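You operate a simulated robot arm through the tools that you are given. There is no shell and no other tool. Be economical: measure what you need, move in short steps, check, and stop when the job is done.

You run a simulated robot arm. Do the job below in one go: nothing can be reset, and whatever is moved stays where it is left.

## Task
Put the green dripper from the right end of the trial bench on the top of the small grey table. Open the cabinet drawer, fetch the orange card from there and stand it on the spot under the clear measuring tank, then shut the drawer. Open the orange feed bin lid. Do these in any order. Set down upright: green dripper, orange card.
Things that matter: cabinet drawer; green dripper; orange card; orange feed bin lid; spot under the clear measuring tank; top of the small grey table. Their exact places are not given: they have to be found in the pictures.

The check looks at the end state, three seconds after you hand in, the way a careful person would. Anything else that was tipped, shoved, dropped, spilled or broken makes it a failure. A push-on lid holds only when it is set on centred and level and pressed home; a screw cap is set on level and turned clockwise until tight.

## Robot
A 7-joint arm with a fingered hand on a trunk, on a base that drives. Base frame: it is fixed to the floor where the robot stands at the start and does not move with it; the origin is under the middle of the robot, x ahead of it, y to its left, z up; the surface under the hand at the start is at about z = 0.78. Lengths are in m, angles in degrees, forces in N, time in s.
Its first joint turns from -166.0 to 166.0 degrees. Places, roughly: cabinet drawer [1.5, -5.5, 1.1]; orange card [1.5, -5.5, 1]; orange feed bin lid [-5.3, -11.2, 0.8]; spot under the clear measuring tank (20x24 cm) [-1.74, -9.08, 0.76]; top of the small grey table [0.2, -4.7, 0.5]. Payload 4 kg.
The tool frame sits at the grasp point between the pads (the TCP): z along the fingers, y along the line on which they close. The tips reach 0.03 m beyond it. Largest opening 0.104 m; the body of the gripper starts 0.035 m behind the TCP. The gripper is a hand of 4 fingers: y runs from the thumb to the fingers, the wrist lies at [-0.015, -0.113, -0.19] in the tool frame, and closing takes about 1.5 s.
Orientation is that of the tool frame in the base frame, as [roll, pitch, yaw] about the fixed x, y, z axes, in that order (R = Rz(yaw) Ry(pitch) Rx(roll)). With the fingers straight down and the wrist toward the robot, the tool's x, y and z point along [0, 1, 0], [1, 0, 0] and [0, 0, -1] of the base frame.

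## Interface
- The arm moves only by the tool send_rows. Its argument "increments" is a list of rows, each a list of 2 entries, a list of its own where there are three numbers: the shift along the base's x, y, z in m, then the turn, a rotation vector about the base's x, y, z in degrees. In form: [[[x, y, z], [ax, ay, az]], ...]. A call has 1 to 10 rows; each row is the pose to reach, as a shift and turn from the pose commanded when the call began. "hand" is the opening, from 0 (shut) to 1 (fully open), set as the call begins (left out, the last holds). Rows are played at 5 a second. More than 0.05 m and 8.6 degrees between two rows, or a gripper value outside its range, and nothing of the call is played. Where a pose cannot be reached the arm comes as near as it can. A force on the tool above 40 N (or 10 N above the force at the start of the call, whichever is more), or a blocked arm, ends the call early, and 0.2 s more pass. The fingers move at their own pace (about 0.153 m/s each) and stop on an object; they squeeze with about 33 N. The grip force told is the motor's: it shows also when the fingers shut on nothing. Time passes only in rows, and 0.2 s behind the last, so rows that repeat a pose let the fingers close. It gives the time, the measured TCP pose, the force on the tool (base axes), the opening and the grip force at its end, in the units of the frame above (readings bear some noise), with the torque about the TCP (base axes, N m) and any sound that the robot's microphone picked up.
- Cameras (640 x 400 px; columns grow to the right, rows downward): "scene" is now at [0.3232, 0.1634, 1.2386]; the picture's right is [-0.39, -0.92, 0.00], its down [-0.53, 0.22, -0.82] and it looks along [0.75, -0.32, -0.57] (base axes); focal length 276 px, centre (320, 200). "wrist" rides on the gripper at [0.061, -0.092, -0.13] in the tool frame; the picture's right is [-0.81, 0.28, -0.52], its down [-0.53, -0.71, 0.46] and it looks along [-0.24, 0.64, 0.72] (tool axes); focal length 275 px, centre (320, 200).
- get_image(camera): a new picture of that camera. It takes no simulated time.
- roll_base(legs): drives the robot by 1 to 6 legs, each [ahead, left, turn to the left] in m, m and degrees, along the robot's own axes; the way and the turn of a leg run together, so that a leg with both is an arc; at most 1.5 m and 180 degrees a leg. The arm and the cameras ride along, it lands a little off, and it stops where it bumps. It gives what a move gives.
- finger_targets(index, middle, ring, thumb_bend, thumb_turn): sets how far each is bent, from 0 (flat) to 1 (curled in); at 0.3 the hand is open as for a grip, at 0.7 the pads meet at the TCP. One left out holds its place. A second passes; each finger stops where it meets its share of the squeeze, and holds until it gets a number again. A gripper value or a shape takes the hand back. It gives what a move gives, with no picture; readings hold the bend of each and the force on the fingers (four entries, about 0 where the hand has none), thumb and palm. thumb_turn goes from beside the hand (0) to across from the fingers (1), as for a grip.
- preshape(shape): the hand has 4 fingers and takes this shape, open, in about a second: jaw (thumb against the fingers, like two jaws); tri (thumb and two fingers); tip (a fingertip pinch); poke (one finger out to press); point (the index stretched); flat (the hand flat); cup (the hand cupped); fist (a fist). The gripper value then closes the fingers along that shape, each until it touches; the sizes above hold for jaw. It gives what a move gives, with no picture.
- pan_tilt(pan, tilt): turns the head with the scene camera to pan (to the left, within 143 degrees either way) and tilt (down, from -29 to 69), counted from straight ahead of the robot. It gives what a move gives.
- point_at(camera, pixels): for up to 12 pixels [column, row] of the newest picture of that camera ("zoom" is the newest enlarged one), the place [x, y, z] in the base frame of the surface seen there, good to about 0.002 m, but the place of the scene camera against the robot may be out by one fixed shift of up to 0.012 m in any direction. It takes no simulated time.
- inspect(camera, box): a new picture of the part [left, top, right, bottom] of that camera's present view, enlarged. It takes no simulated time.
- close_job(): hands the job in; it is judged then, once.

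Go step by step. Measure first, check grasps and placings, and put right what went wrong. The budget is 110 turns and 78 pictures, counting those below and the enlarged ones. Unless the task says otherwise, let go and move clear before handing in, and close with one line.

The tools are called after ">>>" as a command line: name --argument value ..., lists and objects as JSON in quotes. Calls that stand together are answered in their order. send_rows: Moves the arm, as the interface text tells. Its arguments: {"type":"object","properties":{"increments":{"type":"array"},"hand":{"type":"number"}},"required":["increments"]} The other tools are called the same way: preshape (shape) gives the hand a shape; finger_targets (index, middle, ring, thumb_bend, thumb_turn) moves the fingers one by one; roll_base (legs) drives the base; pan_tilt (pan, tilt) turns the head that bears the scene camera; get_image (camera) takes a picture; point_at (camera, pixels) gives the place of the surface under pixels of a picture; inspect (camera, box) takes an enlarged picture of a part of a camera's view; close_job () hands the job in.

At the start:

```text
t: 0.0
ee_pos: [0.735, 0.0621, 1.0583]
ee_rot: [179.9, -0.1, 90.0]
ft_force: [-0.3, -0.1, 0.0]
moment: [0.01, 0.05, 0.02]
gripper_width: 0.1036
grip_force: 0.1
shape: jaw
bend: [0.3, 0.3, 0.3, 0.3, 0.98]
finger forces: [0.1, 0.0, 0.0, 0.1, 0.1, 0.0]
robot x, y, heading: [-0.0053, -0.0047, -0.1]
head pan, tilt: [-23.0, 35.1]
```

scene: 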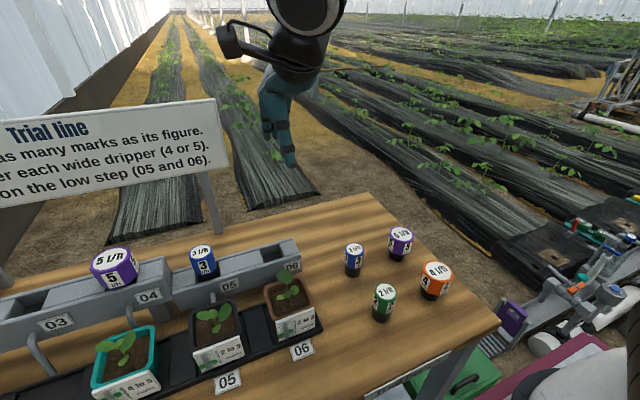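
wrist: 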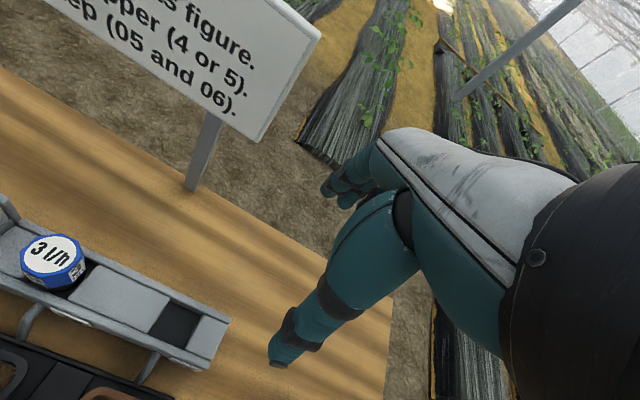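

The scene picture shows the green dripper at about (383,300), with orange, purple and blue drippers around it. I'll measure it and enlarge that part.

>>> point_at --camera "scene" --pixels '[[384, 291], [382, 318], [435, 270], [432, 297], [401, 235], [354, 250], [353, 275], [302, 350], [275, 290], [400, 330], [300, 248], [383, 305]]'

>>> inspect --camera "scene" --box '[320, 210, 480, 340]'

```text
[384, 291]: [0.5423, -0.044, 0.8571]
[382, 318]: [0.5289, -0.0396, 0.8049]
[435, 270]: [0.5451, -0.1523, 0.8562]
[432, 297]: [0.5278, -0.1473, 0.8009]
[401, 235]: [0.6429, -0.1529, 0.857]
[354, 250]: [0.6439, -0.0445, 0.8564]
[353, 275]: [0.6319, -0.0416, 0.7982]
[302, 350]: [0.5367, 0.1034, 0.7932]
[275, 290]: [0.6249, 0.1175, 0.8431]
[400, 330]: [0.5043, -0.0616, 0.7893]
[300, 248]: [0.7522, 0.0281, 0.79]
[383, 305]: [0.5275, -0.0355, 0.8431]
```

```text
3.08 times, centred on (400, 275) of scene
```

zoom: 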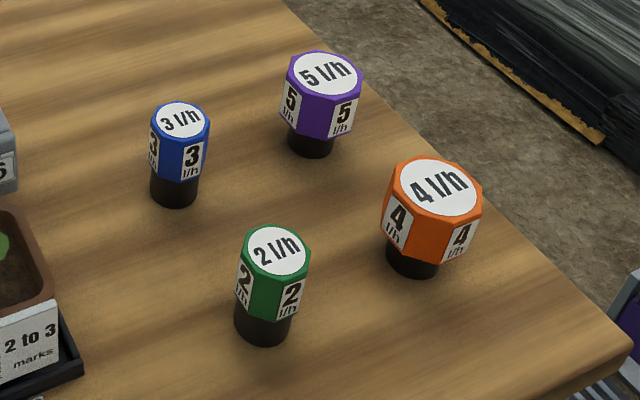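

The green dripper stands at about (0.54,-0.04) with its top at z≈0.857, which is nearer than the arm's reach allows. Before I back off I'll look to the right and behind.

>>> pan_tilt --pan -100 --tilt 20

>>> get_image --camera "scene"

>>> pan_tilt --pan -143 --tilt 35

>>> get_image --camera "scene"

```text
t: 1.5
ee_pos: [0.7337, 0.0621, 1.0583]
ee_rot: [-180.0, 0.0, 89.9]
ft_force: [-0.1, -0.1, -0.5]
moment: [0.01, 0.0, 0.02]
gripper_width: 0.1037
grip_force: 0.0
shape: jaw
bend: [0.3, 0.3, 0.3, 0.3, 0.98]
finger forces: [0.0, 0.0, 0.0, 0.0, 0.0, 0.1]
robot x, y, heading: [-0.0001, -0.0001, 0.2]
head pan, tilt: [-100.0, 20.0]
```

```text
74 pictures are left
```

scene: 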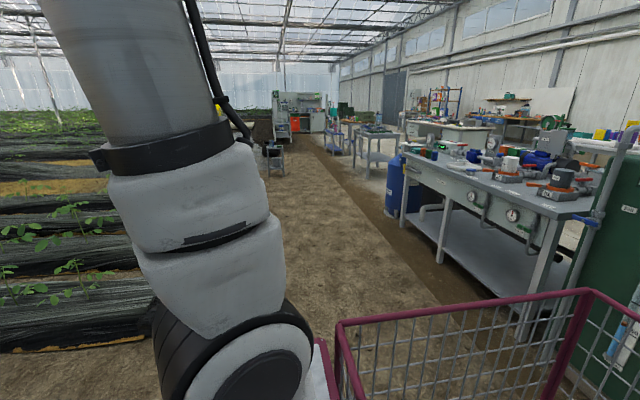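

```text
t: 2.6
ee_pos: [0.7343, 0.0625, 1.0583]
ee_rot: [179.9, 0.0, 90.0]
ft_force: [-0.6, 0.4, -0.7]
moment: [-0.01, -0.01, 0.01]
gripper_width: 0.1035
grip_force: 0.1
shape: jaw
bend: [0.3, 0.3, 0.3, 0.3, 0.98]
finger forces: [0.0, 0.1, 0.0, 0.0, 0.0, 0.0]
robot x, y, heading: [0.0014, 0.0007, 0.2]
head pan, tilt: [-143.0, 35.0]
```

```text
73 pictures are left
```

scene: 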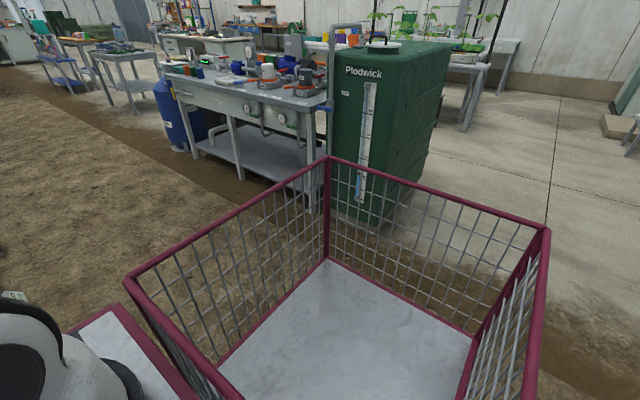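

A magenta wire basket shows right behind, and I need to know if it belongs to the robot. I'll measure it, the tables and the aisle.

>>> point_at --camera "scene" --pixels '[[130, 282], [328, 158], [547, 233], [345, 320], [328, 262], [80, 330], [205, 375], [100, 200], [325, 105], [120, 55], [380, 215], [480, 200]]'

>>> pan_tilt --pan -80 --tilt 60

>>> get_image --camera "scene"

>>> pan_tilt --pan 143 --tilt 40

>>> get_image --camera "scene"

```text
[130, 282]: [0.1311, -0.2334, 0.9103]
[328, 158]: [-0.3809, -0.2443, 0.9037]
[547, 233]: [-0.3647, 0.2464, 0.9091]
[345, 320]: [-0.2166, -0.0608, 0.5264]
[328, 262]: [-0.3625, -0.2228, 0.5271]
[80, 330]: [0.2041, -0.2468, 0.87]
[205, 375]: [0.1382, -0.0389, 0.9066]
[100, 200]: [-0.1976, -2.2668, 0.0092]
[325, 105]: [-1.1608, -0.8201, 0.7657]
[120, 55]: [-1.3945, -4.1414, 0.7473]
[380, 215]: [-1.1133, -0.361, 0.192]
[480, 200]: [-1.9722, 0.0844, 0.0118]
```

```text
t: 3.9
ee_pos: [0.7334, 0.0617, 1.0587]
ee_rot: [180.0, -0.1, 90.0]
ft_force: [-0.8, -0.2, -0.8]
moment: [-0.02, -0.01, -0.02]
gripper_width: 0.1036
grip_force: 0.0
shape: jaw
bend: [0.3, 0.3, 0.3, 0.3, 0.98]
finger forces: [0.1, 0.1, 0.0, 0.0, 0.0, 0.0]
robot x, y, heading: [0.0012, 0.0025, -0.1]
head pan, tilt: [-80.0, 60.0]
```

```text
72 pictures are left
```

scene: 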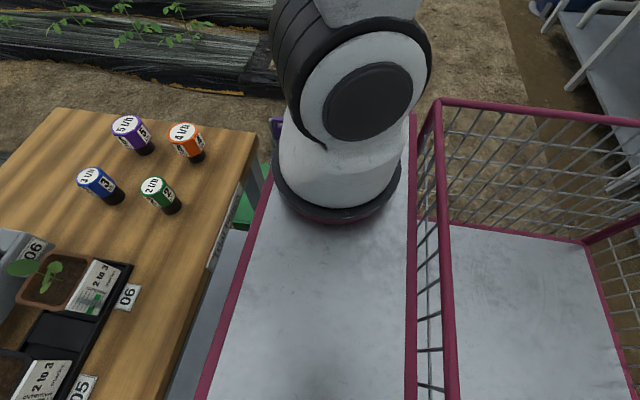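

```text
t: 7.1
ee_pos: [0.735, 0.0628, 1.0596]
ee_rot: [-180.0, -0.1, 90.0]
ft_force: [-0.4, -0.4, 0.2]
moment: [0.04, 0.01, -0.01]
gripper_width: 0.1036
grip_force: 0.0
shape: jaw
bend: [0.3, 0.3, 0.3, 0.3, 0.98]
finger forces: [0.0, 0.1, 0.1, 0.0, 0.0, 0.0]
robot x, y, heading: [-0.0029, -0.001, -0.1]
head pan, tilt: [143.0, 40.0]
```

```text
71 pictures are left
```

scene: 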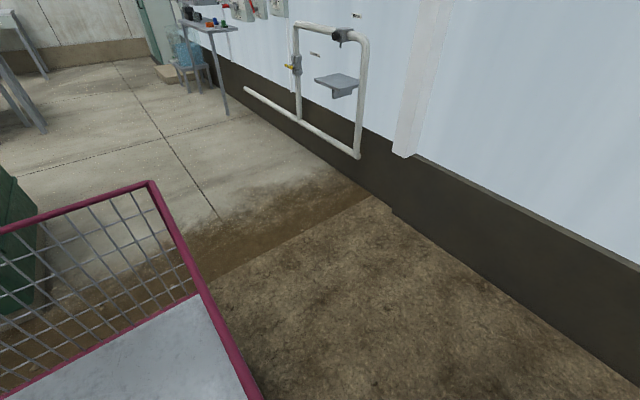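

The basket (x -0.38 to 0.13, y ±0.24) is part of the robot's own cart, and about 0.7 m behind it is free. I'll back up 0.25 m and look at the bench again.

>>> roll_base --legs '[[-0.25, 0, 0]]'

>>> pan_tilt --pan -30 --tilt 50

>>> get_image --camera "scene"

```text
t: 9.0
ee_pos: [0.4808, 0.0613, 1.0585]
ee_rot: [-180.0, -0.1, 89.9]
ft_force: [0.1, 0.1, -0.1]
moment: [-0.02, -0.01, -0.01]
gripper_width: 0.1038
grip_force: 0.0
shape: jaw
bend: [0.3, 0.3, 0.3, 0.3, 0.98]
finger forces: [0.0, 0.0, 0.0, 0.1, 0.0, 0.1]
robot x, y, heading: [-0.2549, -0.0023, 0.1]
head pan, tilt: [143.0, 40.0]
```

```text
t: 11.6
ee_pos: [0.4812, 0.0603, 1.0583]
ee_rot: [180.0, 0.1, 89.9]
ft_force: [-0.9, 0.3, 0.4]
moment: [0.02, -0.01, 0.0]
gripper_width: 0.1036
grip_force: 0.0
shape: jaw
bend: [0.3, 0.3, 0.3, 0.3, 0.98]
finger forces: [0.0, 0.0, 0.0, 0.0, 0.0, 0.1]
robot x, y, heading: [-0.2521, 0.0011, 0.1]
head pan, tilt: [-30.0, 50.0]
```

```text
70 pictures are left
```

scene: 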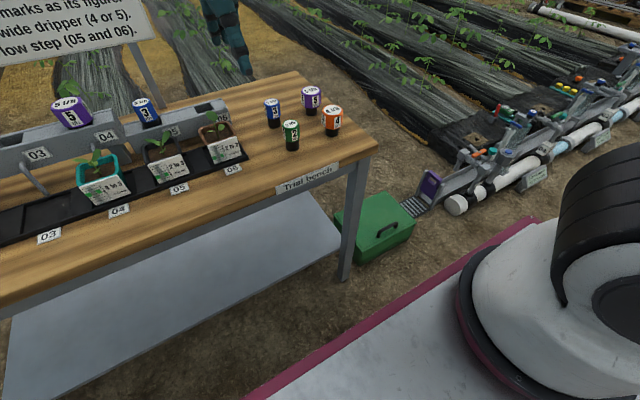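

The bench is now in full view, with the green dripper at (291,135). I'll measure the drippers with this view, plus the arm's base.

>>> inspect --camera "scene" --box '[240, 70, 360, 170]'

>>> point_at --camera "scene" --pixels '[[291, 124], [291, 135], [291, 146], [332, 111], [311, 92], [272, 103], [225, 150], [374, 148], [300, 72], [480, 330], [580, 240], [535, 222]]'

```text
4.00 times, centred on (300, 120) of scene
```

zoom: 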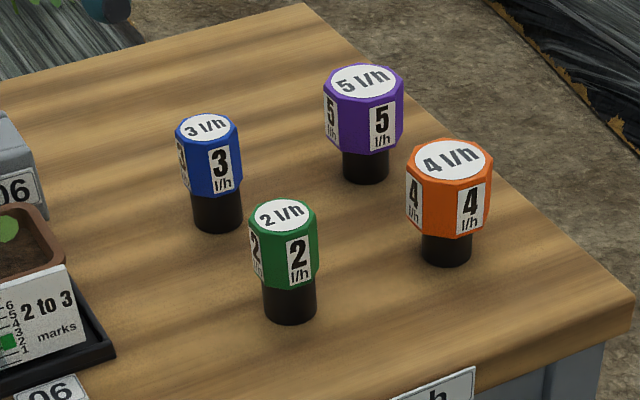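

```text
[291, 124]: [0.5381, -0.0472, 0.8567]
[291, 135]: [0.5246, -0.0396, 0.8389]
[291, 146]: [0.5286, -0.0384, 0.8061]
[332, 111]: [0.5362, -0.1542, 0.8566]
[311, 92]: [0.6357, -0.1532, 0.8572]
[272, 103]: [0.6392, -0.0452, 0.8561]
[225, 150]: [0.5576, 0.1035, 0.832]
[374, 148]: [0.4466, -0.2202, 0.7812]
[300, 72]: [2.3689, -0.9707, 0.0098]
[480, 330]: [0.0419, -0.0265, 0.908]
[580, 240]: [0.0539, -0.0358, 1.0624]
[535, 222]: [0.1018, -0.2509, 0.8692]
```

The green dripper is at (0.54,-0.044), top 0.857, with the blue one 0.10 m beyond and the orange one 0.108 m to the right. I'll move above it and check with the wrist camera.

>>> send_rows --increments '[[[0.02, -0.035, -0.02], [0, 0, 0]], [[0.04, -0.07, -0.05], [0, 0, 0]], [[0.058, -0.105, -0.08], [0, 0, 0]], [[0.058, -0.105, -0.1], [0, 0, 0]]]' --hand 1

>>> get_image --camera "wrist"

>>> get_image --camera "scene"

```text
refused: row 2 steps farther than a row can; nothing moved
```

```text
68 pictures are left
```

wrist: 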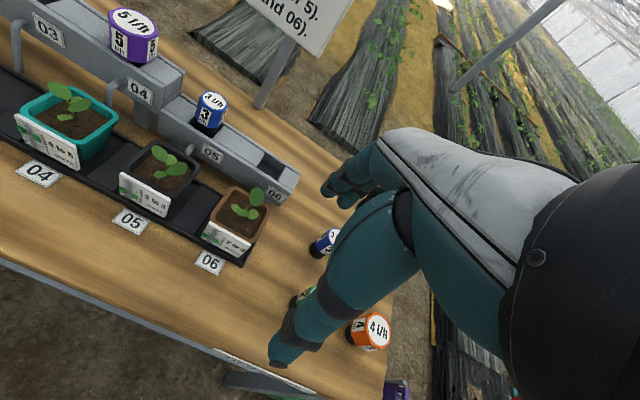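

```text
67 pictures are left
```

scene: 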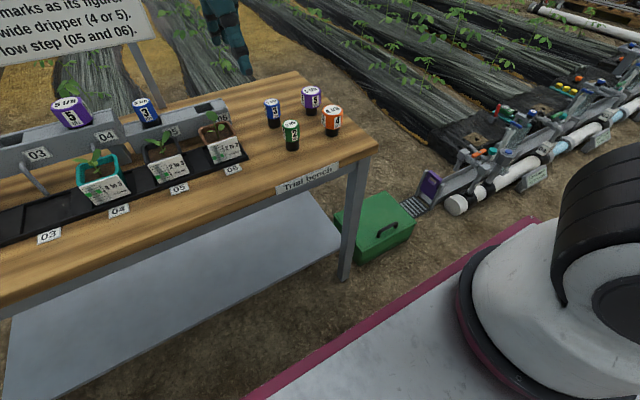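

The call was refused for a step over 0.05 m. The wrist picture shows the orange dripper top (377,325), the blue ones and others, so I can use them to calibrate out the scene camera shift while moving in smaller steps.

>>> point_at --camera "wrist" --pixels '[[377, 325], [333, 236], [303, 292], [211, 99], [134, 22]]'

>>> point_at --camera "scene" --pixels '[[332, 111], [272, 101], [142, 103], [66, 105], [291, 124]]'

>>> send_rows --increments '[[[0.015, -0.026, -0.02], [0, 0, 0]], [[0.03, -0.052, -0.04], [0, 0, 0]], [[0.045, -0.078, -0.06], [0, 0, 0]], [[0.058, -0.105, -0.08], [0, 0, 0]], [[0.058, -0.105, -0.1], [0, 0, 0]]]' --hand 1

>>> get_image --camera "wrist"

```text
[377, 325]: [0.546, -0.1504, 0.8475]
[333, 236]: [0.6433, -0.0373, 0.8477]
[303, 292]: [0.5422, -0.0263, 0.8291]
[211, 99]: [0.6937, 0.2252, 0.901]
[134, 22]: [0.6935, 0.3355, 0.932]
```

```text
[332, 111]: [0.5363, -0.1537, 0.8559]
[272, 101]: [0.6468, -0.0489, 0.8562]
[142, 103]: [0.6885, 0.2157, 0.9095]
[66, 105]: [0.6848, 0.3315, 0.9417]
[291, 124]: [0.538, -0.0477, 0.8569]
```

```text
t: 12.8
ee_pos: [0.5371, -0.0437, 0.958]
ee_rot: [180.0, 0.0, 89.8]
ft_force: [0.8, 0.2, -0.2]
moment: [0.02, -0.01, 0.0]
gripper_width: 0.1038
grip_force: 0.1
shape: jaw
bend: [0.3, 0.3, 0.3, 0.3, 0.98]
finger forces: [0.1, 0.0, 0.0, 0.0, 0.0, 0.1]
robot x, y, heading: [-0.2553, 0.0006, 0.1]
head pan, tilt: [-30.0, 50.0]
```

```text
66 pictures are left
```

wrist: 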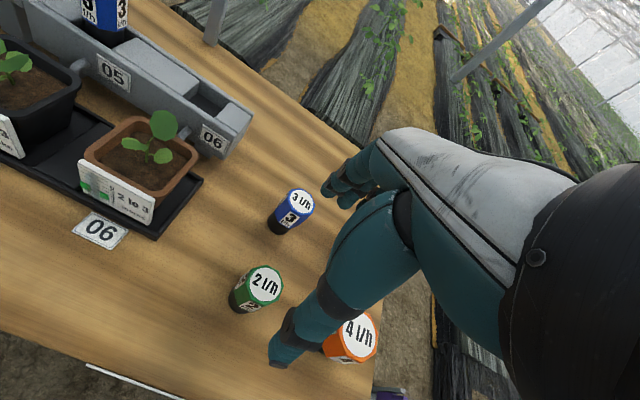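

Against the wrist readings, scene places come out about 9 mm too high and several mm short in x. I'll get the green top (264,284) from the wrist camera.

>>> point_at --camera "wrist" --pixels '[[264, 284], [252, 277], [277, 292], [300, 202], [355, 335], [210, 300], [240, 303]]'

```text
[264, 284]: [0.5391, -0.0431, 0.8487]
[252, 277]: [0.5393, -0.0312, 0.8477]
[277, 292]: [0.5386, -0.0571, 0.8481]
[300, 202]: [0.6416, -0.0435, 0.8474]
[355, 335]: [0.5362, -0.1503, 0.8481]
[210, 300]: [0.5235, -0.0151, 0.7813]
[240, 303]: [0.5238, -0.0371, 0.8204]
```

The green top centre is (0.54,-0.043), z 0.848, over a bench at 0.78. I'll go straight down to TCP z≈0.823 and close.

>>> send_rows --increments '[[[0.003, 0, -0.045], [0, 0, 0]], [[0.003, 0, -0.085], [0, 0, 0]], [[0.003, 0, -0.115], [0, 0, 0]], [[0.003, 0, -0.134], [0, 0, 0]]]'

>>> get_image --camera "wrist"

```text
t: 13.8
ee_pos: [0.5411, -0.0451, 0.824]
ee_rot: [180.0, -0.1, 89.9]
ft_force: [0.6, -0.7, -0.3]
moment: [-0.03, -0.01, -0.01]
gripper_width: 0.1036
grip_force: 0.0
shape: jaw
bend: [0.3, 0.3, 0.3, 0.3, 0.98]
finger forces: [0.0, 0.0, 0.1, 0.0, 0.1, 0.0]
robot x, y, heading: [-0.2514, 0.0017, -0.0]
head pan, tilt: [-30.0, 50.0]
```

```text
65 pictures are left
```

wrist: 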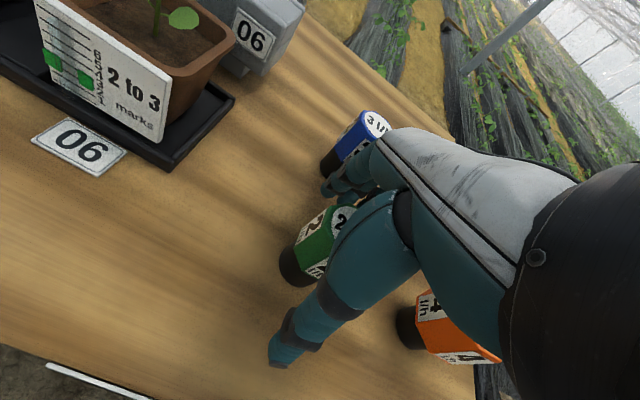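

The dripper stands between thumb and fingers, and the blue and orange ones are clear. I'll close the hand.

>>> send_rows --increments '[[[0.003, 0, -0.134], [0, 0, 0]], [[0.003, 0, -0.134], [0, 0, 0]], [[0.003, 0, -0.134], [0, 0, 0]], [[0.003, 0, -0.134], [0, 0, 0]], [[0.003, 0, -0.134], [0, 0, 0]], [[0.003, 0, -0.134], [0, 0, 0]], [[0.003, 0, -0.134], [0, 0, 0]], [[0.003, 0, -0.134], [0, 0, 0]]]' --hand 0

```text
refused: row 1 steps farther than a row can; nothing moved
```

Rows count from the pose at the start of the call, so I need zero shifts here.

>>> send_rows --increments '[[[0, 0, 0], [0, 0, 0]], [[0, 0, 0], [0, 0, 0]], [[0, 0, 0], [0, 0, 0]], [[0, 0, 0], [0, 0, 0]], [[0, 0, 0], [0, 0, 0]], [[0, 0, 0], [0, 0, 0]], [[0, 0, 0], [0, 0, 0]], [[0, 0, 0], [0, 0, 0]]]' --hand 0

>>> get_image --camera "wrist"

```text
t: 15.6
ee_pos: [0.5411, -0.0448, 0.8241]
ee_rot: [180.0, 0.0, 89.9]
ft_force: [-0.1, -0.4, -0.2]
moment: [0.01, -0.01, -0.05]
gripper_width: 0.0243
grip_force: 33.2
shape: jaw
bend: [0.74, 0.57, 0.62, 0.75, 1.0]
finger forces: [18.1, 9.5, 0.0, 0.0, 27.8, 0.0]
robot x, y, heading: [-0.2517, -0.0009, -0.0]
head pan, tilt: [-30.0, 50.0]
```

```text
64 pictures are left
```

wrist: 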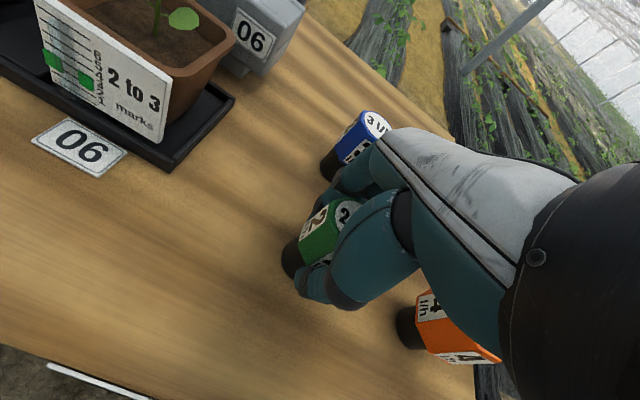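

The grip is firm: 33 N at width 0.024, with two fingers and the thumb in contact. I'll lift straight up.

>>> send_rows --increments '[[[0, 0, 0.03], [0, 0, 0]], [[0, 0, 0.07], [0, 0, 0]], [[0, 0, 0.11], [0, 0, 0]], [[0, 0, 0.15], [0, 0, 0]], [[0, 0, 0.19], [0, 0, 0]], [[0, 0, 0.24], [0, 0, 0]]]'

>>> get_image --camera "wrist"

>>> pan_tilt --pan -80 --tilt 15

>>> get_image --camera "scene"

```text
t: 17.0
ee_pos: [0.542, -0.042, 1.0657]
ee_rot: [-179.9, 0.0, 89.9]
ft_force: [0.0, -0.1, 0.0]
moment: [0.02, 0.04, 0.03]
gripper_width: 0.0236
grip_force: 33.4
shape: jaw
bend: [0.74, 0.57, 0.62, 0.75, 1.0]
finger forces: [18.3, 10.3, 0.0, 0.0, 28.0, 0.1]
robot x, y, heading: [-0.2524, 0.0057, -0.1]
head pan, tilt: [-30.0, 50.0]
```

```text
63 pictures are left
```

wrist: 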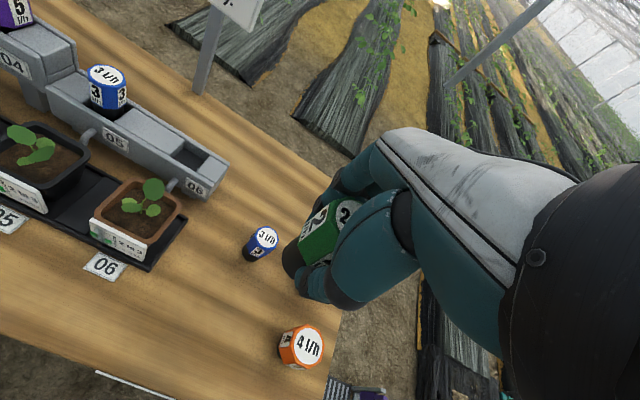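

```text
t: 18.1
ee_pos: [0.5415, -0.0426, 1.0641]
ee_rot: [-179.9, -0.1, 89.9]
ft_force: [-0.2, -0.6, -0.2]
moment: [-0.05, -0.01, -0.06]
gripper_width: 0.0242
grip_force: 33.5
shape: jaw
bend: [0.74, 0.57, 0.62, 0.75, 1.0]
finger forces: [18.3, 10.3, 0.1, 0.1, 27.9, 0.0]
robot x, y, heading: [-0.2529, -0.0004, -0.2]
head pan, tilt: [-80.0, 15.0]
```

```text
62 pictures are left
```

scene: 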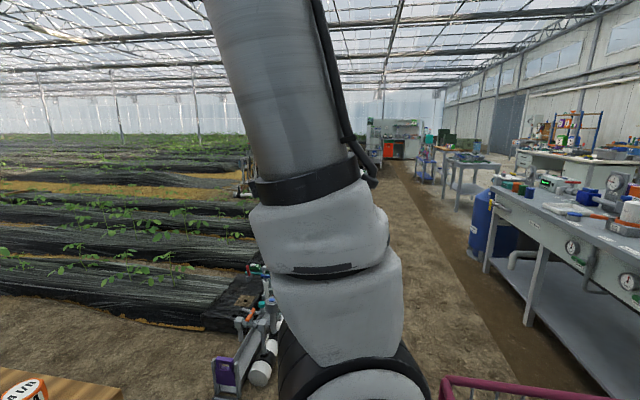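

The dripper is lifted and held. Before turning down the aisle I'll measure the obstacles beside it: the pipe unit at (225,365), the blue drum at (480,230) and the table.

>>> point_at --camera "scene" --pixels '[[225, 375], [262, 375], [245, 300], [245, 180], [480, 235], [495, 262], [585, 375], [455, 190], [420, 170], [384, 150], [372, 130], [415, 330]]'

>>> roll_base --legs '[[0, 0, -90]]'

>>> pan_tilt --pan 0 --tilt 15

>>> get_image --camera "scene"

```text
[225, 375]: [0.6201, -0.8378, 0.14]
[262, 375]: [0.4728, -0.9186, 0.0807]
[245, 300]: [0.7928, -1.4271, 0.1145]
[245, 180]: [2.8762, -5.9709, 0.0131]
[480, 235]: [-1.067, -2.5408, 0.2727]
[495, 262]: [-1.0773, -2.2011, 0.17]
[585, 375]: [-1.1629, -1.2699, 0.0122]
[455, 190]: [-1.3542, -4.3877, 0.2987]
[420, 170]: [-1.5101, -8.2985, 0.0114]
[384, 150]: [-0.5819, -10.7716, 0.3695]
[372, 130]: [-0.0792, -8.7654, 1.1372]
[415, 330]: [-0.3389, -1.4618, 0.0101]
```

```text
t: 22.3
ee_pos: [-0.2712, -0.795, 1.0662]
ee_rot: [180.0, 0.0, 1.6]
ft_force: [-1.0, -0.7, -1.1]
moment: [0.02, 0.0, -0.03]
gripper_width: 0.0236
grip_force: 33.0
shape: jaw
bend: [0.74, 0.57, 0.62, 0.75, 1.0]
finger forces: [18.3, 10.3, 0.1, 0.1, 27.4, 0.0]
robot x, y, heading: [-0.2551, 0.0008, -88.2]
head pan, tilt: [-80.0, 15.0]
```

```text
t: 23.8
ee_pos: [-0.2717, -0.7952, 1.0647]
ee_rot: [-180.0, 0.0, 1.7]
ft_force: [0.3, -0.3, -0.4]
moment: [-0.01, 0.01, 0.03]
gripper_width: 0.0236
grip_force: 33.0
shape: jaw
bend: [0.74, 0.57, 0.62, 0.75, 1.0]
finger forces: [18.3, 10.3, 0.0, 0.0, 27.4, 0.0]
robot x, y, heading: [-0.2536, -0.0013, -88.4]
head pan, tilt: [0.0, 15.0]
```

```text
61 pictures are left
```

scene: 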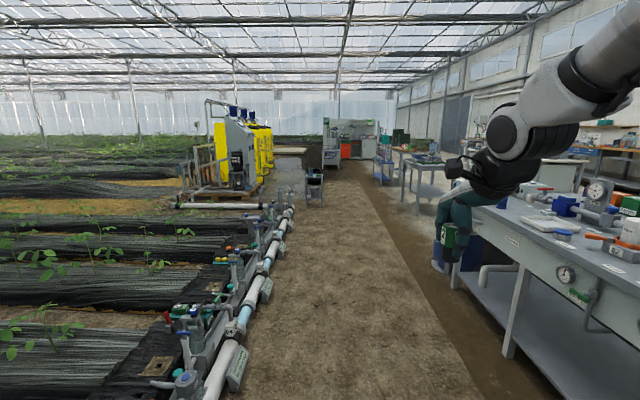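

The aisle is clear, with the pipe line at x≈0.45 and the tables at x<-1.0; the small grey table shows at (315,185). I'll drive 2.9 m down the aisle.

>>> roll_base --legs '[[0, 0, -2], [1.45, 0, 0], [1.45, 0, 0]]'

>>> pan_tilt --pan 15 --tilt 25

>>> get_image --camera "scene"

```text
t: 38.4
ee_pos: [-0.255, -3.7389, 1.0655]
ee_rot: [180.0, 0.0, 0.8]
ft_force: [-0.3, -0.5, 0.2]
moment: [0.01, 0.01, 0.0]
gripper_width: 0.0238
grip_force: 33.4
shape: jaw
bend: [0.74, 0.57, 0.62, 0.75, 1.0]
finger forces: [18.3, 10.4, 0.0, 0.0, 27.4, 0.1]
robot x, y, heading: [-0.2268, -2.9408, -89.4]
head pan, tilt: [0.0, 15.0]
```

```text
t: 39.2
ee_pos: [-0.2557, -3.7378, 1.0643]
ee_rot: [180.0, 0.0, 0.7]
ft_force: [0.9, 0.2, -0.3]
moment: [0.01, 0.01, -0.02]
gripper_width: 0.0238
grip_force: 33.4
shape: jaw
bend: [0.74, 0.57, 0.62, 0.75, 1.0]
finger forces: [18.3, 10.4, 0.0, 0.0, 27.4, 0.1]
robot x, y, heading: [-0.2239, -2.941, -89.3]
head pan, tilt: [15.0, 25.0]
```

```text
60 pictures are left
```

scene: 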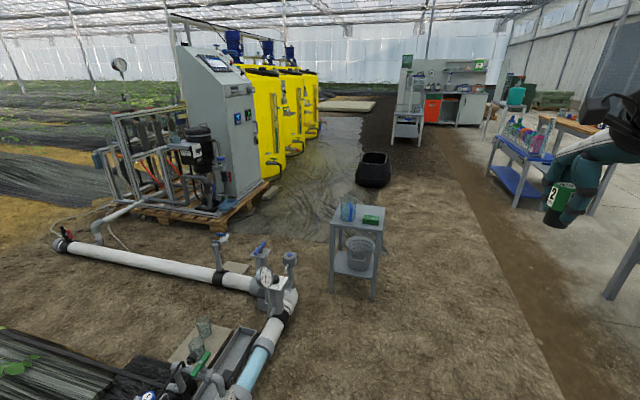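

The small grey table (360,230) bears a clear vessel at (348,207) and a green box at (371,219). The grey cabinet stands at (215,110). I'll enlarge both and measure.

>>> inspect --camera "scene" --box '[315, 180, 405, 310]'

>>> point_at --camera "scene" --pixels '[[332, 226], [381, 233], [384, 210], [341, 204], [360, 229], [347, 222], [371, 222], [373, 185], [265, 290], [345, 226], [376, 300], [290, 260]]'

>>> inspect --camera "scene" --box '[160, 30, 280, 220]'

>>> point_at --camera "scene" --pixels '[[180, 60], [245, 85], [230, 120], [255, 130], [225, 195], [205, 225], [150, 200], [255, 180], [240, 90], [180, 150], [95, 160], [255, 190]]'

```text
3.08 times, centred on (360, 245) of scene
```

zoom: 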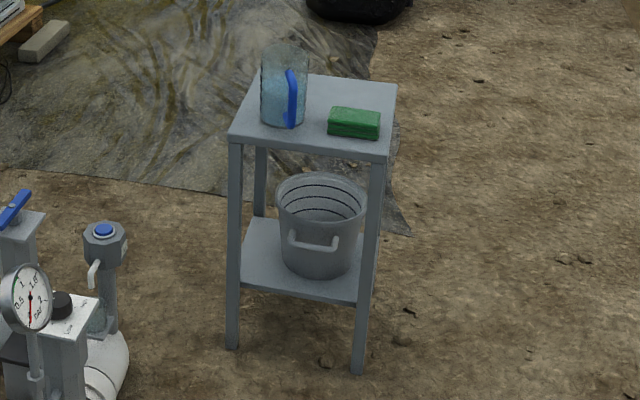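

```text
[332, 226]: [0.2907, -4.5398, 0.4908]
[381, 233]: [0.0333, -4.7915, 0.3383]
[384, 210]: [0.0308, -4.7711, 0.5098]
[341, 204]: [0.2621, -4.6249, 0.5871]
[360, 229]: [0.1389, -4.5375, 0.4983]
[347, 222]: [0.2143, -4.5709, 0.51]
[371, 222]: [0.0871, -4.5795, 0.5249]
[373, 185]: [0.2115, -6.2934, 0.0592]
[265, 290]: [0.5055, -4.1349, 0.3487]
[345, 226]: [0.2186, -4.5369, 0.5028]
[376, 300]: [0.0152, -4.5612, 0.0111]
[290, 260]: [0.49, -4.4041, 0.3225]
```

```text
2.11 times, centred on (220, 125) of scene
```

zoom: 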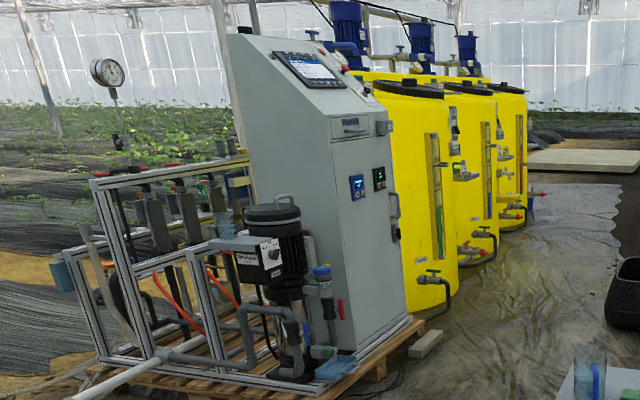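

```text
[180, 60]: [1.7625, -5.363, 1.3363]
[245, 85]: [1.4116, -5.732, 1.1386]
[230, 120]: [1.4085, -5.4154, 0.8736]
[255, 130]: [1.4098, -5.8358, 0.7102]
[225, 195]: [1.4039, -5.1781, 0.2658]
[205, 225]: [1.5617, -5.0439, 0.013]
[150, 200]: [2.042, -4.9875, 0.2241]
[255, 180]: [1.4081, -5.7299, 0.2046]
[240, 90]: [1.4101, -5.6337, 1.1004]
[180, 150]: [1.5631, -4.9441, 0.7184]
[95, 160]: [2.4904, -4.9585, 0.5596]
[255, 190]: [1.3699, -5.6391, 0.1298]
```

The table top is about z 0.49, x 0.03–0.29, y -4.78 to -4.54, with its back part free. The cabinet face is at x≈1.41. I'll drive to about (-0.6,-4.68) and turn to face +x.

>>> roll_base --legs '[[0.9, -0.18, 0], [0.84, -0.18, 0], [0, 0, 89.3]]'

>>> pan_tilt --pan 0 --tilt 40

>>> get_image --camera "scene"

```text
t: 52.1
ee_pos: [0.2263, -4.732, 1.0647]
ee_rot: [-180.0, 0.1, 90.9]
ft_force: [0.4, -0.4, -0.8]
moment: [0.01, -0.01, 0.02]
gripper_width: 0.0238
grip_force: 33.1
shape: jaw
bend: [0.74, 0.57, 0.62, 0.76, 1.0]
finger forces: [18.3, 10.4, 0.0, 0.0, 26.8, 0.0]
robot x, y, heading: [-0.5715, -4.7029, 1.1]
head pan, tilt: [15.0, 25.0]
```

```text
t: 52.9
ee_pos: [0.2263, -4.7324, 1.0647]
ee_rot: [180.0, 0.0, 91.0]
ft_force: [0.2, -0.3, -0.2]
moment: [0.0, -0.01, 0.02]
gripper_width: 0.0236
grip_force: 32.9
shape: jaw
bend: [0.74, 0.57, 0.62, 0.76, 1.0]
finger forces: [18.3, 10.4, 0.0, 0.1, 26.9, 0.0]
robot x, y, heading: [-0.5733, -4.7041, 1.1]
head pan, tilt: [0.0, 40.0]
```

```text
57 pictures are left
```

scene: 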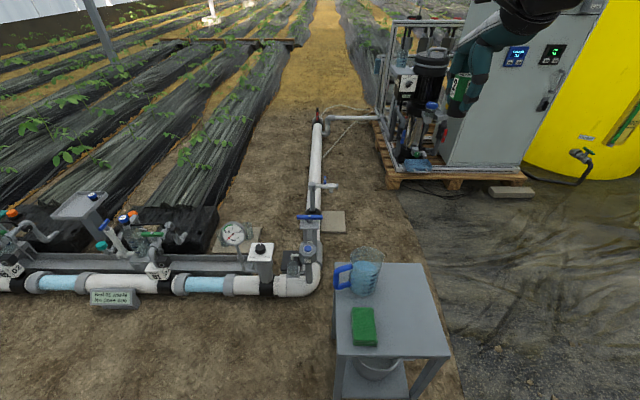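

From here the right half of the table top is free (about (410,300)). I'll measure it and the two things on it.

>>> point_at --camera "scene" --pixels '[[380, 265], [425, 265], [447, 355], [340, 352], [376, 312], [377, 344], [355, 345], [380, 290], [366, 296], [405, 305], [410, 330], [460, 78]]'

>>> get_image --camera "wrist"

```text
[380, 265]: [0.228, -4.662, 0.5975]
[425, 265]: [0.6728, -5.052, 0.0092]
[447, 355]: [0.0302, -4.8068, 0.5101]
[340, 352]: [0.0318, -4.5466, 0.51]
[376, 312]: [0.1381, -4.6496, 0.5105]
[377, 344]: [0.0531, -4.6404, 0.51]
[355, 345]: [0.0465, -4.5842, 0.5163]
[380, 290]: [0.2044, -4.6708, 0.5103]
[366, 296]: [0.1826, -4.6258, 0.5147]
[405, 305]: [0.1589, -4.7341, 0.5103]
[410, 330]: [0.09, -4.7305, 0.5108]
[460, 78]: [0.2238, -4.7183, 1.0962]
```

```text
56 pictures are left
```

wrist: 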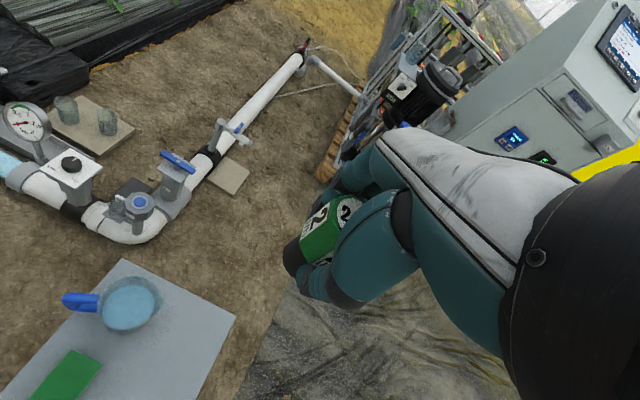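

The wrist view also shows the table's corners, (235,318) and (124,260). I'll measure them there without the scene shift.

>>> point_at --camera "wrist" --pixels '[[230, 320], [125, 264], [170, 340], [190, 370], [130, 330], [158, 300], [98, 362]]'

```text
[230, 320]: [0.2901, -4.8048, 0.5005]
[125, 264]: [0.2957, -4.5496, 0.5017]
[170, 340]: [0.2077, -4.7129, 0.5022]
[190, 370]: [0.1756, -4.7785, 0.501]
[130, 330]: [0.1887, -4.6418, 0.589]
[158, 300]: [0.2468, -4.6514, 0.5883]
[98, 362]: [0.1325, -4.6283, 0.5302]
```

The table top is at z≈0.5015, spanning y -4.81 to -4.55. The target is (0.14,-4.748), with TCP at z≈0.546 (grip offset 0.043). I'll descend in two stages.

>>> send_rows --increments '[[[-0.01, -0.003, -0.045], [0, 0, 0]], [[-0.02, -0.006, -0.09], [0, 0, 0]], [[-0.03, -0.009, -0.135], [0, 0, 0]], [[-0.04, -0.012, -0.18], [0, 0, 0]], [[-0.05, -0.015, -0.225], [0, 0, 0]], [[-0.06, -0.016, -0.27], [0, 0, 0]], [[-0.07, -0.016, -0.315], [0, 0, 0]], [[-0.08, -0.016, -0.36], [0, 0, 0]], [[-0.086, -0.016, -0.4], [0, 0, 0]], [[-0.086, -0.016, -0.43], [0, 0, 0]]]'

>>> get_image --camera "scene"

```text
t: 55.1
ee_pos: [0.1384, -4.747, 0.6337]
ee_rot: [179.9, -0.1, 91.0]
ft_force: [0.2, 0.8, -0.6]
moment: [-0.04, 0.0, 0.03]
gripper_width: 0.0237
grip_force: 33.2
shape: jaw
bend: [0.74, 0.57, 0.62, 0.76, 1.0]
finger forces: [18.4, 11.2, 0.1, 0.0, 26.9, 0.1]
robot x, y, heading: [-0.5742, -4.7049, 1.1]
head pan, tilt: [0.0, 40.0]
```

```text
55 pictures are left
```

scene: 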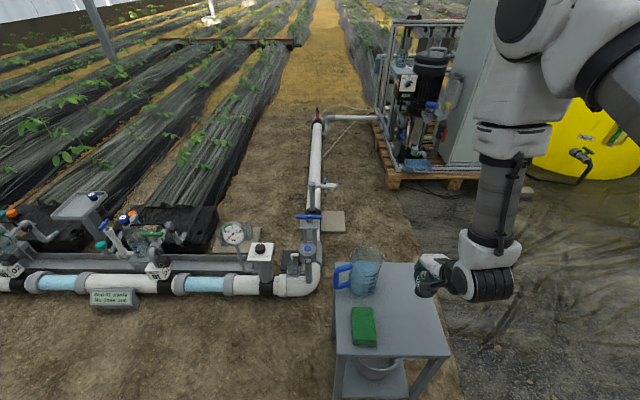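

The arm reached the hover point. I'll lower it by 0.086, slowly at the end.

>>> send_rows --increments '[[[0, 0, -0.04], [0, 0, 0]], [[0, 0, -0.07], [0, 0, 0]], [[0, 0, -0.08], [0, 0, 0]], [[0, 0, -0.085], [0, 0, 0]], [[0, 0, -0.088], [0, 0, 0]]]'

>>> get_image --camera "wrist"

```text
t: 56.3
ee_pos: [0.1387, -4.7481, 0.5466]
ee_rot: [-179.9, 0.0, 91.0]
ft_force: [0.8, -0.5, -0.5]
moment: [0.02, -0.03, -0.02]
gripper_width: 0.0236
grip_force: 33.7
shape: jaw
bend: [0.74, 0.57, 0.62, 0.76, 1.0]
finger forces: [18.4, 11.2, 0.0, 0.0, 27.0, 0.0]
robot x, y, heading: [-0.5703, -4.7061, 0.9]
head pan, tilt: [0.0, 40.0]
```

```text
54 pictures are left
```

wrist: 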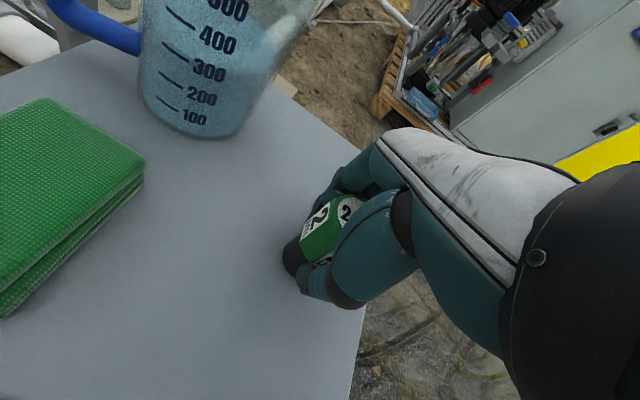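

It is nearly down with no contact force yet. I'll creep down in 1–2 mm steps until contact.

>>> send_rows --increments '[[[0, 0, -0.002], [0, 0, 0]], [[0, 0, -0.003], [0, 0, 0]], [[0, 0, -0.004], [0, 0, 0]]]'

```text
t: 57.1
ee_pos: [0.1395, -4.7473, 0.5433]
ee_rot: [179.9, 0.0, 91.1]
ft_force: [-0.2, -0.9, 0.3]
moment: [0.01, 0.01, 0.0]
gripper_width: 0.0239
grip_force: 32.9
shape: jaw
bend: [0.74, 0.57, 0.62, 0.76, 1.0]
finger forces: [18.3, 11.1, 0.1, 0.0, 27.1, 0.0]
robot x, y, heading: [-0.5697, -4.7052, 1.0]
head pan, tilt: [0.0, 40.0]
```

>>> send_rows --increments '[[[0, 0, -0.0015], [0, 0, 0]], [[0, 0, -0.0025], [0, 0, 0]], [[0, 0, -0.0035], [0, 0, 0]]]'

```text
t: 57.9
ee_pos: [0.1403, -4.7476, 0.5407]
ee_rot: [179.9, 0.0, 91.0]
ft_force: [-2.9, 0.5, 29.3]
moment: [-0.02, -0.26, -0.04]
gripper_width: 0.025
grip_force: 33.1
shape: jaw
bend: [0.74, 0.57, 0.62, 0.76, 1.0]
finger forces: [21.4, 13.7, 0.0, 0.1, 34.4, 0.1]
robot x, y, heading: [-0.5697, -4.7022, 1.0]
head pan, tilt: [0.0, 40.0]
```

Contact at 29 N, so it's down. I'll ease up 1.5 mm and open.

>>> send_rows --increments '[[[0, 0, 0.0015], [0, 0, 0]]]'

>>> send_rows --increments '[[[0, 0, 0], [0, 0, 0]], [[0, 0, 0], [0, 0, 0]], [[0, 0, 0], [0, 0, 0]], [[0, 0, 0], [0, 0, 0]], [[0, 0, 0], [0, 0, 0]], [[0, 0, 0], [0, 0, 0]]]' --hand 0.9

>>> get_image --camera "wrist"

```text
t: 58.3
ee_pos: [0.1404, -4.7481, 0.5413]
ee_rot: [179.9, -0.1, 91.0]
ft_force: [1.4, 0.5, 20.0]
moment: [-0.02, -0.29, -0.04]
gripper_width: 0.0249
grip_force: 32.8
shape: jaw
bend: [0.74, 0.57, 0.62, 0.76, 1.0]
finger forces: [22.7, 13.3, 0.0, 0.0, 31.1, 0.1]
robot x, y, heading: [-0.5703, -4.7059, 0.8]
head pan, tilt: [0.0, 40.0]
```

```text
t: 59.7
ee_pos: [0.1399, -4.7477, 0.5419]
ee_rot: [179.9, 0.0, 91.0]
ft_force: [-0.1, -0.6, -0.6]
moment: [0.02, 0.01, 0.01]
gripper_width: 0.0933
grip_force: 0.1
shape: jaw
bend: [0.29, 0.32, 0.3, 0.35, 0.98]
finger forces: [0.0, 0.1, 0.0, 0.0, 0.0, 0.0]
robot x, y, heading: [-0.5706, -4.7054, 1.1]
head pan, tilt: [0.0, 40.0]
```

```text
53 pictures are left
```

wrist: 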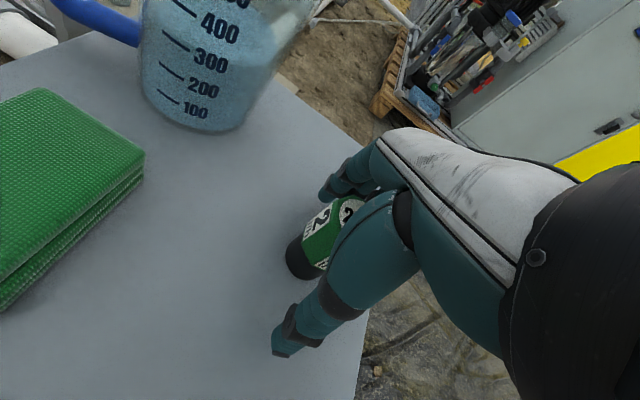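

The dripper stands upright and free. I'll lift straight up, then confirm.

>>> send_rows --increments '[[[0, 0, 0.03], [0, 0, 0]], [[0, 0, 0.075], [0, 0, 0]], [[0, 0, 0.12], [0, 0, 0]], [[0, 0, 0.165], [0, 0, 0]], [[0, 0, 0.21], [0, 0, 0]], [[0, 0, 0.255], [0, 0, 0]], [[0, 0, 0.3], [0, 0, 0]], [[0, 0, 0.345], [0, 0, 0]], [[0, 0, 0.39], [0, 0, 0]], [[0, 0, 0.435], [0, 0, 0]]]'

>>> pan_tilt --pan -15 --tilt 25

>>> get_image --camera "scene"

```text
t: 61.9
ee_pos: [0.1385, -4.7457, 0.9747]
ee_rot: [180.0, -0.1, 90.9]
ft_force: [0.7, 0.0, -0.2]
moment: [0.01, 0.02, -0.03]
gripper_width: 0.0934
grip_force: 0.1
shape: jaw
bend: [0.29, 0.32, 0.3, 0.35, 0.98]
finger forces: [0.0, 0.1, 0.1, 0.1, 0.0, 0.0]
robot x, y, heading: [-0.5629, -4.7098, 1.0]
head pan, tilt: [0.0, 40.0]
```

```text
t: 62.6
ee_pos: [0.1397, -4.7474, 0.9738]
ee_rot: [-179.9, 0.0, 90.9]
ft_force: [-0.2, -0.3, -0.1]
moment: [0.01, -0.01, 0.0]
gripper_width: 0.0935
grip_force: 0.0
shape: jaw
bend: [0.29, 0.32, 0.3, 0.35, 0.98]
finger forces: [0.1, 0.0, 0.1, 0.1, 0.0, 0.0]
robot x, y, heading: [-0.5698, -4.7036, 0.9]
head pan, tilt: [-15.0, 25.0]
```

```text
52 pictures are left
```

scene: 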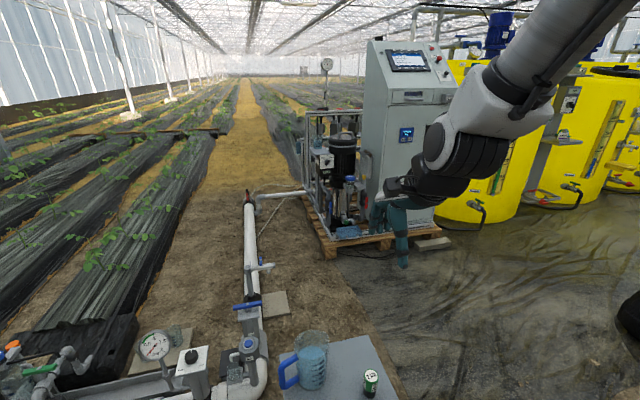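

The dripper stands on the table at (370,383). Next is the cabinet: a pull shows at about (412,95), which I'll enlarge and measure.

>>> inspect --camera "scene" --box '[360, 30, 470, 150]'

>>> point_at --camera "scene" --pixels '[[412, 97], [400, 90], [425, 90], [385, 88], [448, 88], [392, 104], [435, 102], [412, 104], [325, 248], [440, 235]]'

```text
3.33 times, centred on (415, 90) of scene
```

zoom: 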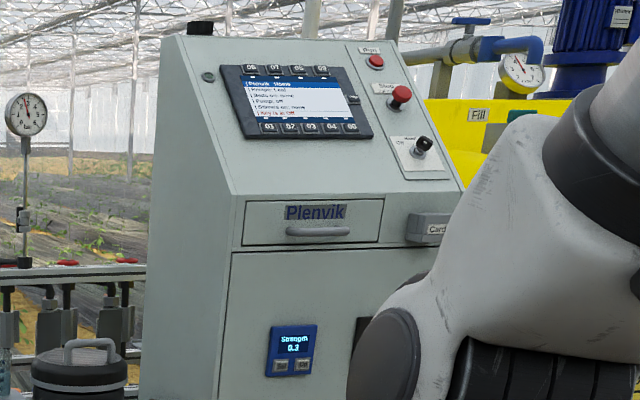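

```text
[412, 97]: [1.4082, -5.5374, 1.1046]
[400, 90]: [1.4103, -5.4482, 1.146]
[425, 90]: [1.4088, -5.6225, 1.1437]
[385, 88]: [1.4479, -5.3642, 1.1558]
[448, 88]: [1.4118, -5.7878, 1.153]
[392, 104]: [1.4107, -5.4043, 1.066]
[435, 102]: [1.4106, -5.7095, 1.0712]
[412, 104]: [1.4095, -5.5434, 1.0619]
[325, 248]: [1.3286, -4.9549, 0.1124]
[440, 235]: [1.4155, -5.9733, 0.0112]
```

The drawer face spans y≈-5.40 to -5.66 and z≈1.07 to 1.16, with a bar handle at zoom (318,231). I'll measure the handle, then strafe right and move ahead partway.

>>> point_at --camera "zoom" --pixels '[[318, 231], [290, 231], [347, 230], [318, 228], [245, 205], [380, 203], [243, 243], [380, 240], [430, 228], [318, 240]]'

>>> roll_base --legs '[[0, -0.83, -1], [0.75, 0, 0]]'

>>> send_rows --increments '[[[0.015, 0, 0.01], [0, -8, 0]], [[0.03, 0, 0.02], [0, -16, 0]], [[0.045, 0, 0.03], [0, -24, 0]], [[0.06, 0, 0.04], [0, -32, 0]], [[0.075, 0, 0.05], [0, -40, 0]], [[0.09, 0, 0.06], [0, -48, 0]], [[0.105, 0, 0.07], [0, -56, 0]], [[0.12, 0, 0.08], [0, -64, 0]], [[0.135, 0, 0.1], [0, -72, 0]], [[0.15, 0, 0.11], [0, -80, 0]]]'

>>> get_image --camera "scene"

```text
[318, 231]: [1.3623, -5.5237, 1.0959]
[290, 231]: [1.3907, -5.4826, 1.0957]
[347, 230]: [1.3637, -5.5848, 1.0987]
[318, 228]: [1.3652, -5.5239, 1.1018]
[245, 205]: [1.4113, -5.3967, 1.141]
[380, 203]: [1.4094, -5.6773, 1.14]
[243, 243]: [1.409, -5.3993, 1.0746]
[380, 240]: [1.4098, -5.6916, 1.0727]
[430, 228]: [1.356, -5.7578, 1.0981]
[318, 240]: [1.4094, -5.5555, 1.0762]
```

```text
t: 70.7
ee_pos: [0.8959, -5.5691, 0.9746]
ee_rot: [179.9, 0.0, 90.7]
ft_force: [0.2, -0.4, -0.3]
moment: [0.01, -0.02, 0.01]
gripper_width: 0.0939
grip_force: 0.0
shape: jaw
bend: [0.29, 0.32, 0.3, 0.35, 0.98]
finger forces: [0.1, 0.0, 0.0, 0.0, 0.0, 0.0]
robot x, y, heading: [0.1892, -5.5219, 0.5]
head pan, tilt: [-15.0, 25.0]
```

```text
t: 72.9
ee_pos: [1.0474, -5.5685, 1.0849]
ee_rot: [99.8, 0.7, 89.9]
ft_force: [-0.2, 0.0, -0.2]
moment: [0.0, 0.02, -0.01]
gripper_width: 0.0938
grip_force: 0.0
shape: jaw
bend: [0.29, 0.32, 0.3, 0.35, 0.98]
finger forces: [0.1, 0.0, 0.0, 0.0, 0.0, 0.1]
robot x, y, heading: [0.1898, -5.5203, 0.7]
head pan, tilt: [-15.0, 25.0]
```

```text
50 pictures are left
```

scene: 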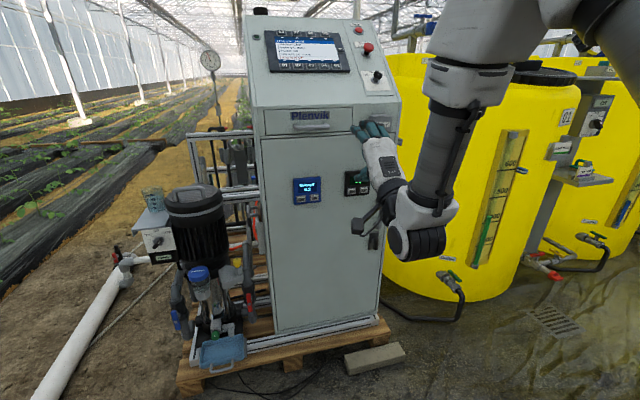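

The hand points nearly horizontally. I'll complete the turn and look at the handle with the wrist camera.

>>> send_rows --increments '[[[0, 0.01, 0], [0, -5, 0]], [[0.01, 0.03, 0], [0, -9.8, 0]]]'

>>> get_image --camera "wrist"

>>> inspect --camera "scene" --box '[250, 80, 410, 220]'

```text
t: 73.5
ee_pos: [1.0574, -5.5399, 1.0867]
ee_rot: [90.1, 0.7, 89.8]
ft_force: [-0.4, -0.6, 0.3]
moment: [-0.03, 0.01, 0.08]
gripper_width: 0.0932
grip_force: 0.2
shape: jaw
bend: [0.29, 0.32, 0.3, 0.35, 0.98]
finger forces: [0.0, 0.0, 0.0, 0.0, 0.1, 0.0]
robot x, y, heading: [0.1858, -5.5247, 0.5]
head pan, tilt: [-15.0, 25.0]
```

```text
49 pictures are left
```

wrist: 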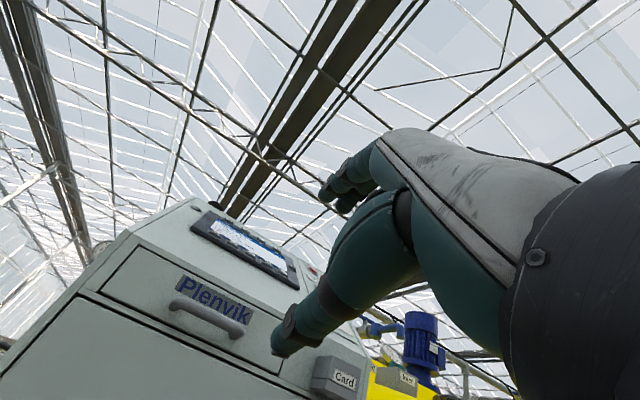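

```text
2.86 times, centred on (330, 150) of scene
```

zoom: 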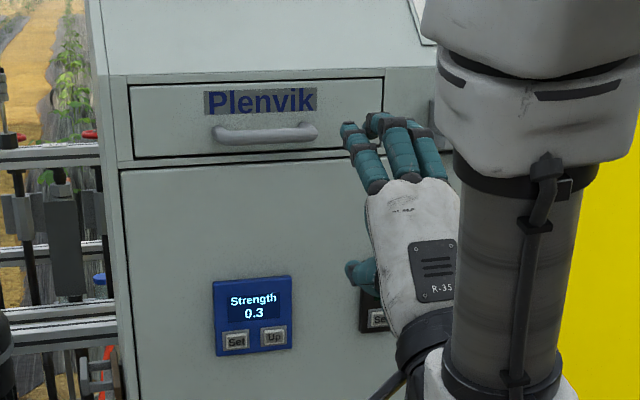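

The handle is in the wrist view from (172,300) to (243,333). I'll measure it there.

>>> point_at --camera "wrist" --pixels '[[208, 316], [180, 302], [236, 329], [206, 313], [210, 319], [160, 262], [270, 350], [335, 380]]'

```text
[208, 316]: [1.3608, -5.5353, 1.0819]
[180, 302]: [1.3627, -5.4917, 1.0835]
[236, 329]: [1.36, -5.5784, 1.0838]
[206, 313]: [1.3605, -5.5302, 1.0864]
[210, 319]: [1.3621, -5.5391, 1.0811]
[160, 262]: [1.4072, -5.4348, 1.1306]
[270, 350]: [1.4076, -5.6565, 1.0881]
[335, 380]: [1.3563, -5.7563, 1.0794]
```

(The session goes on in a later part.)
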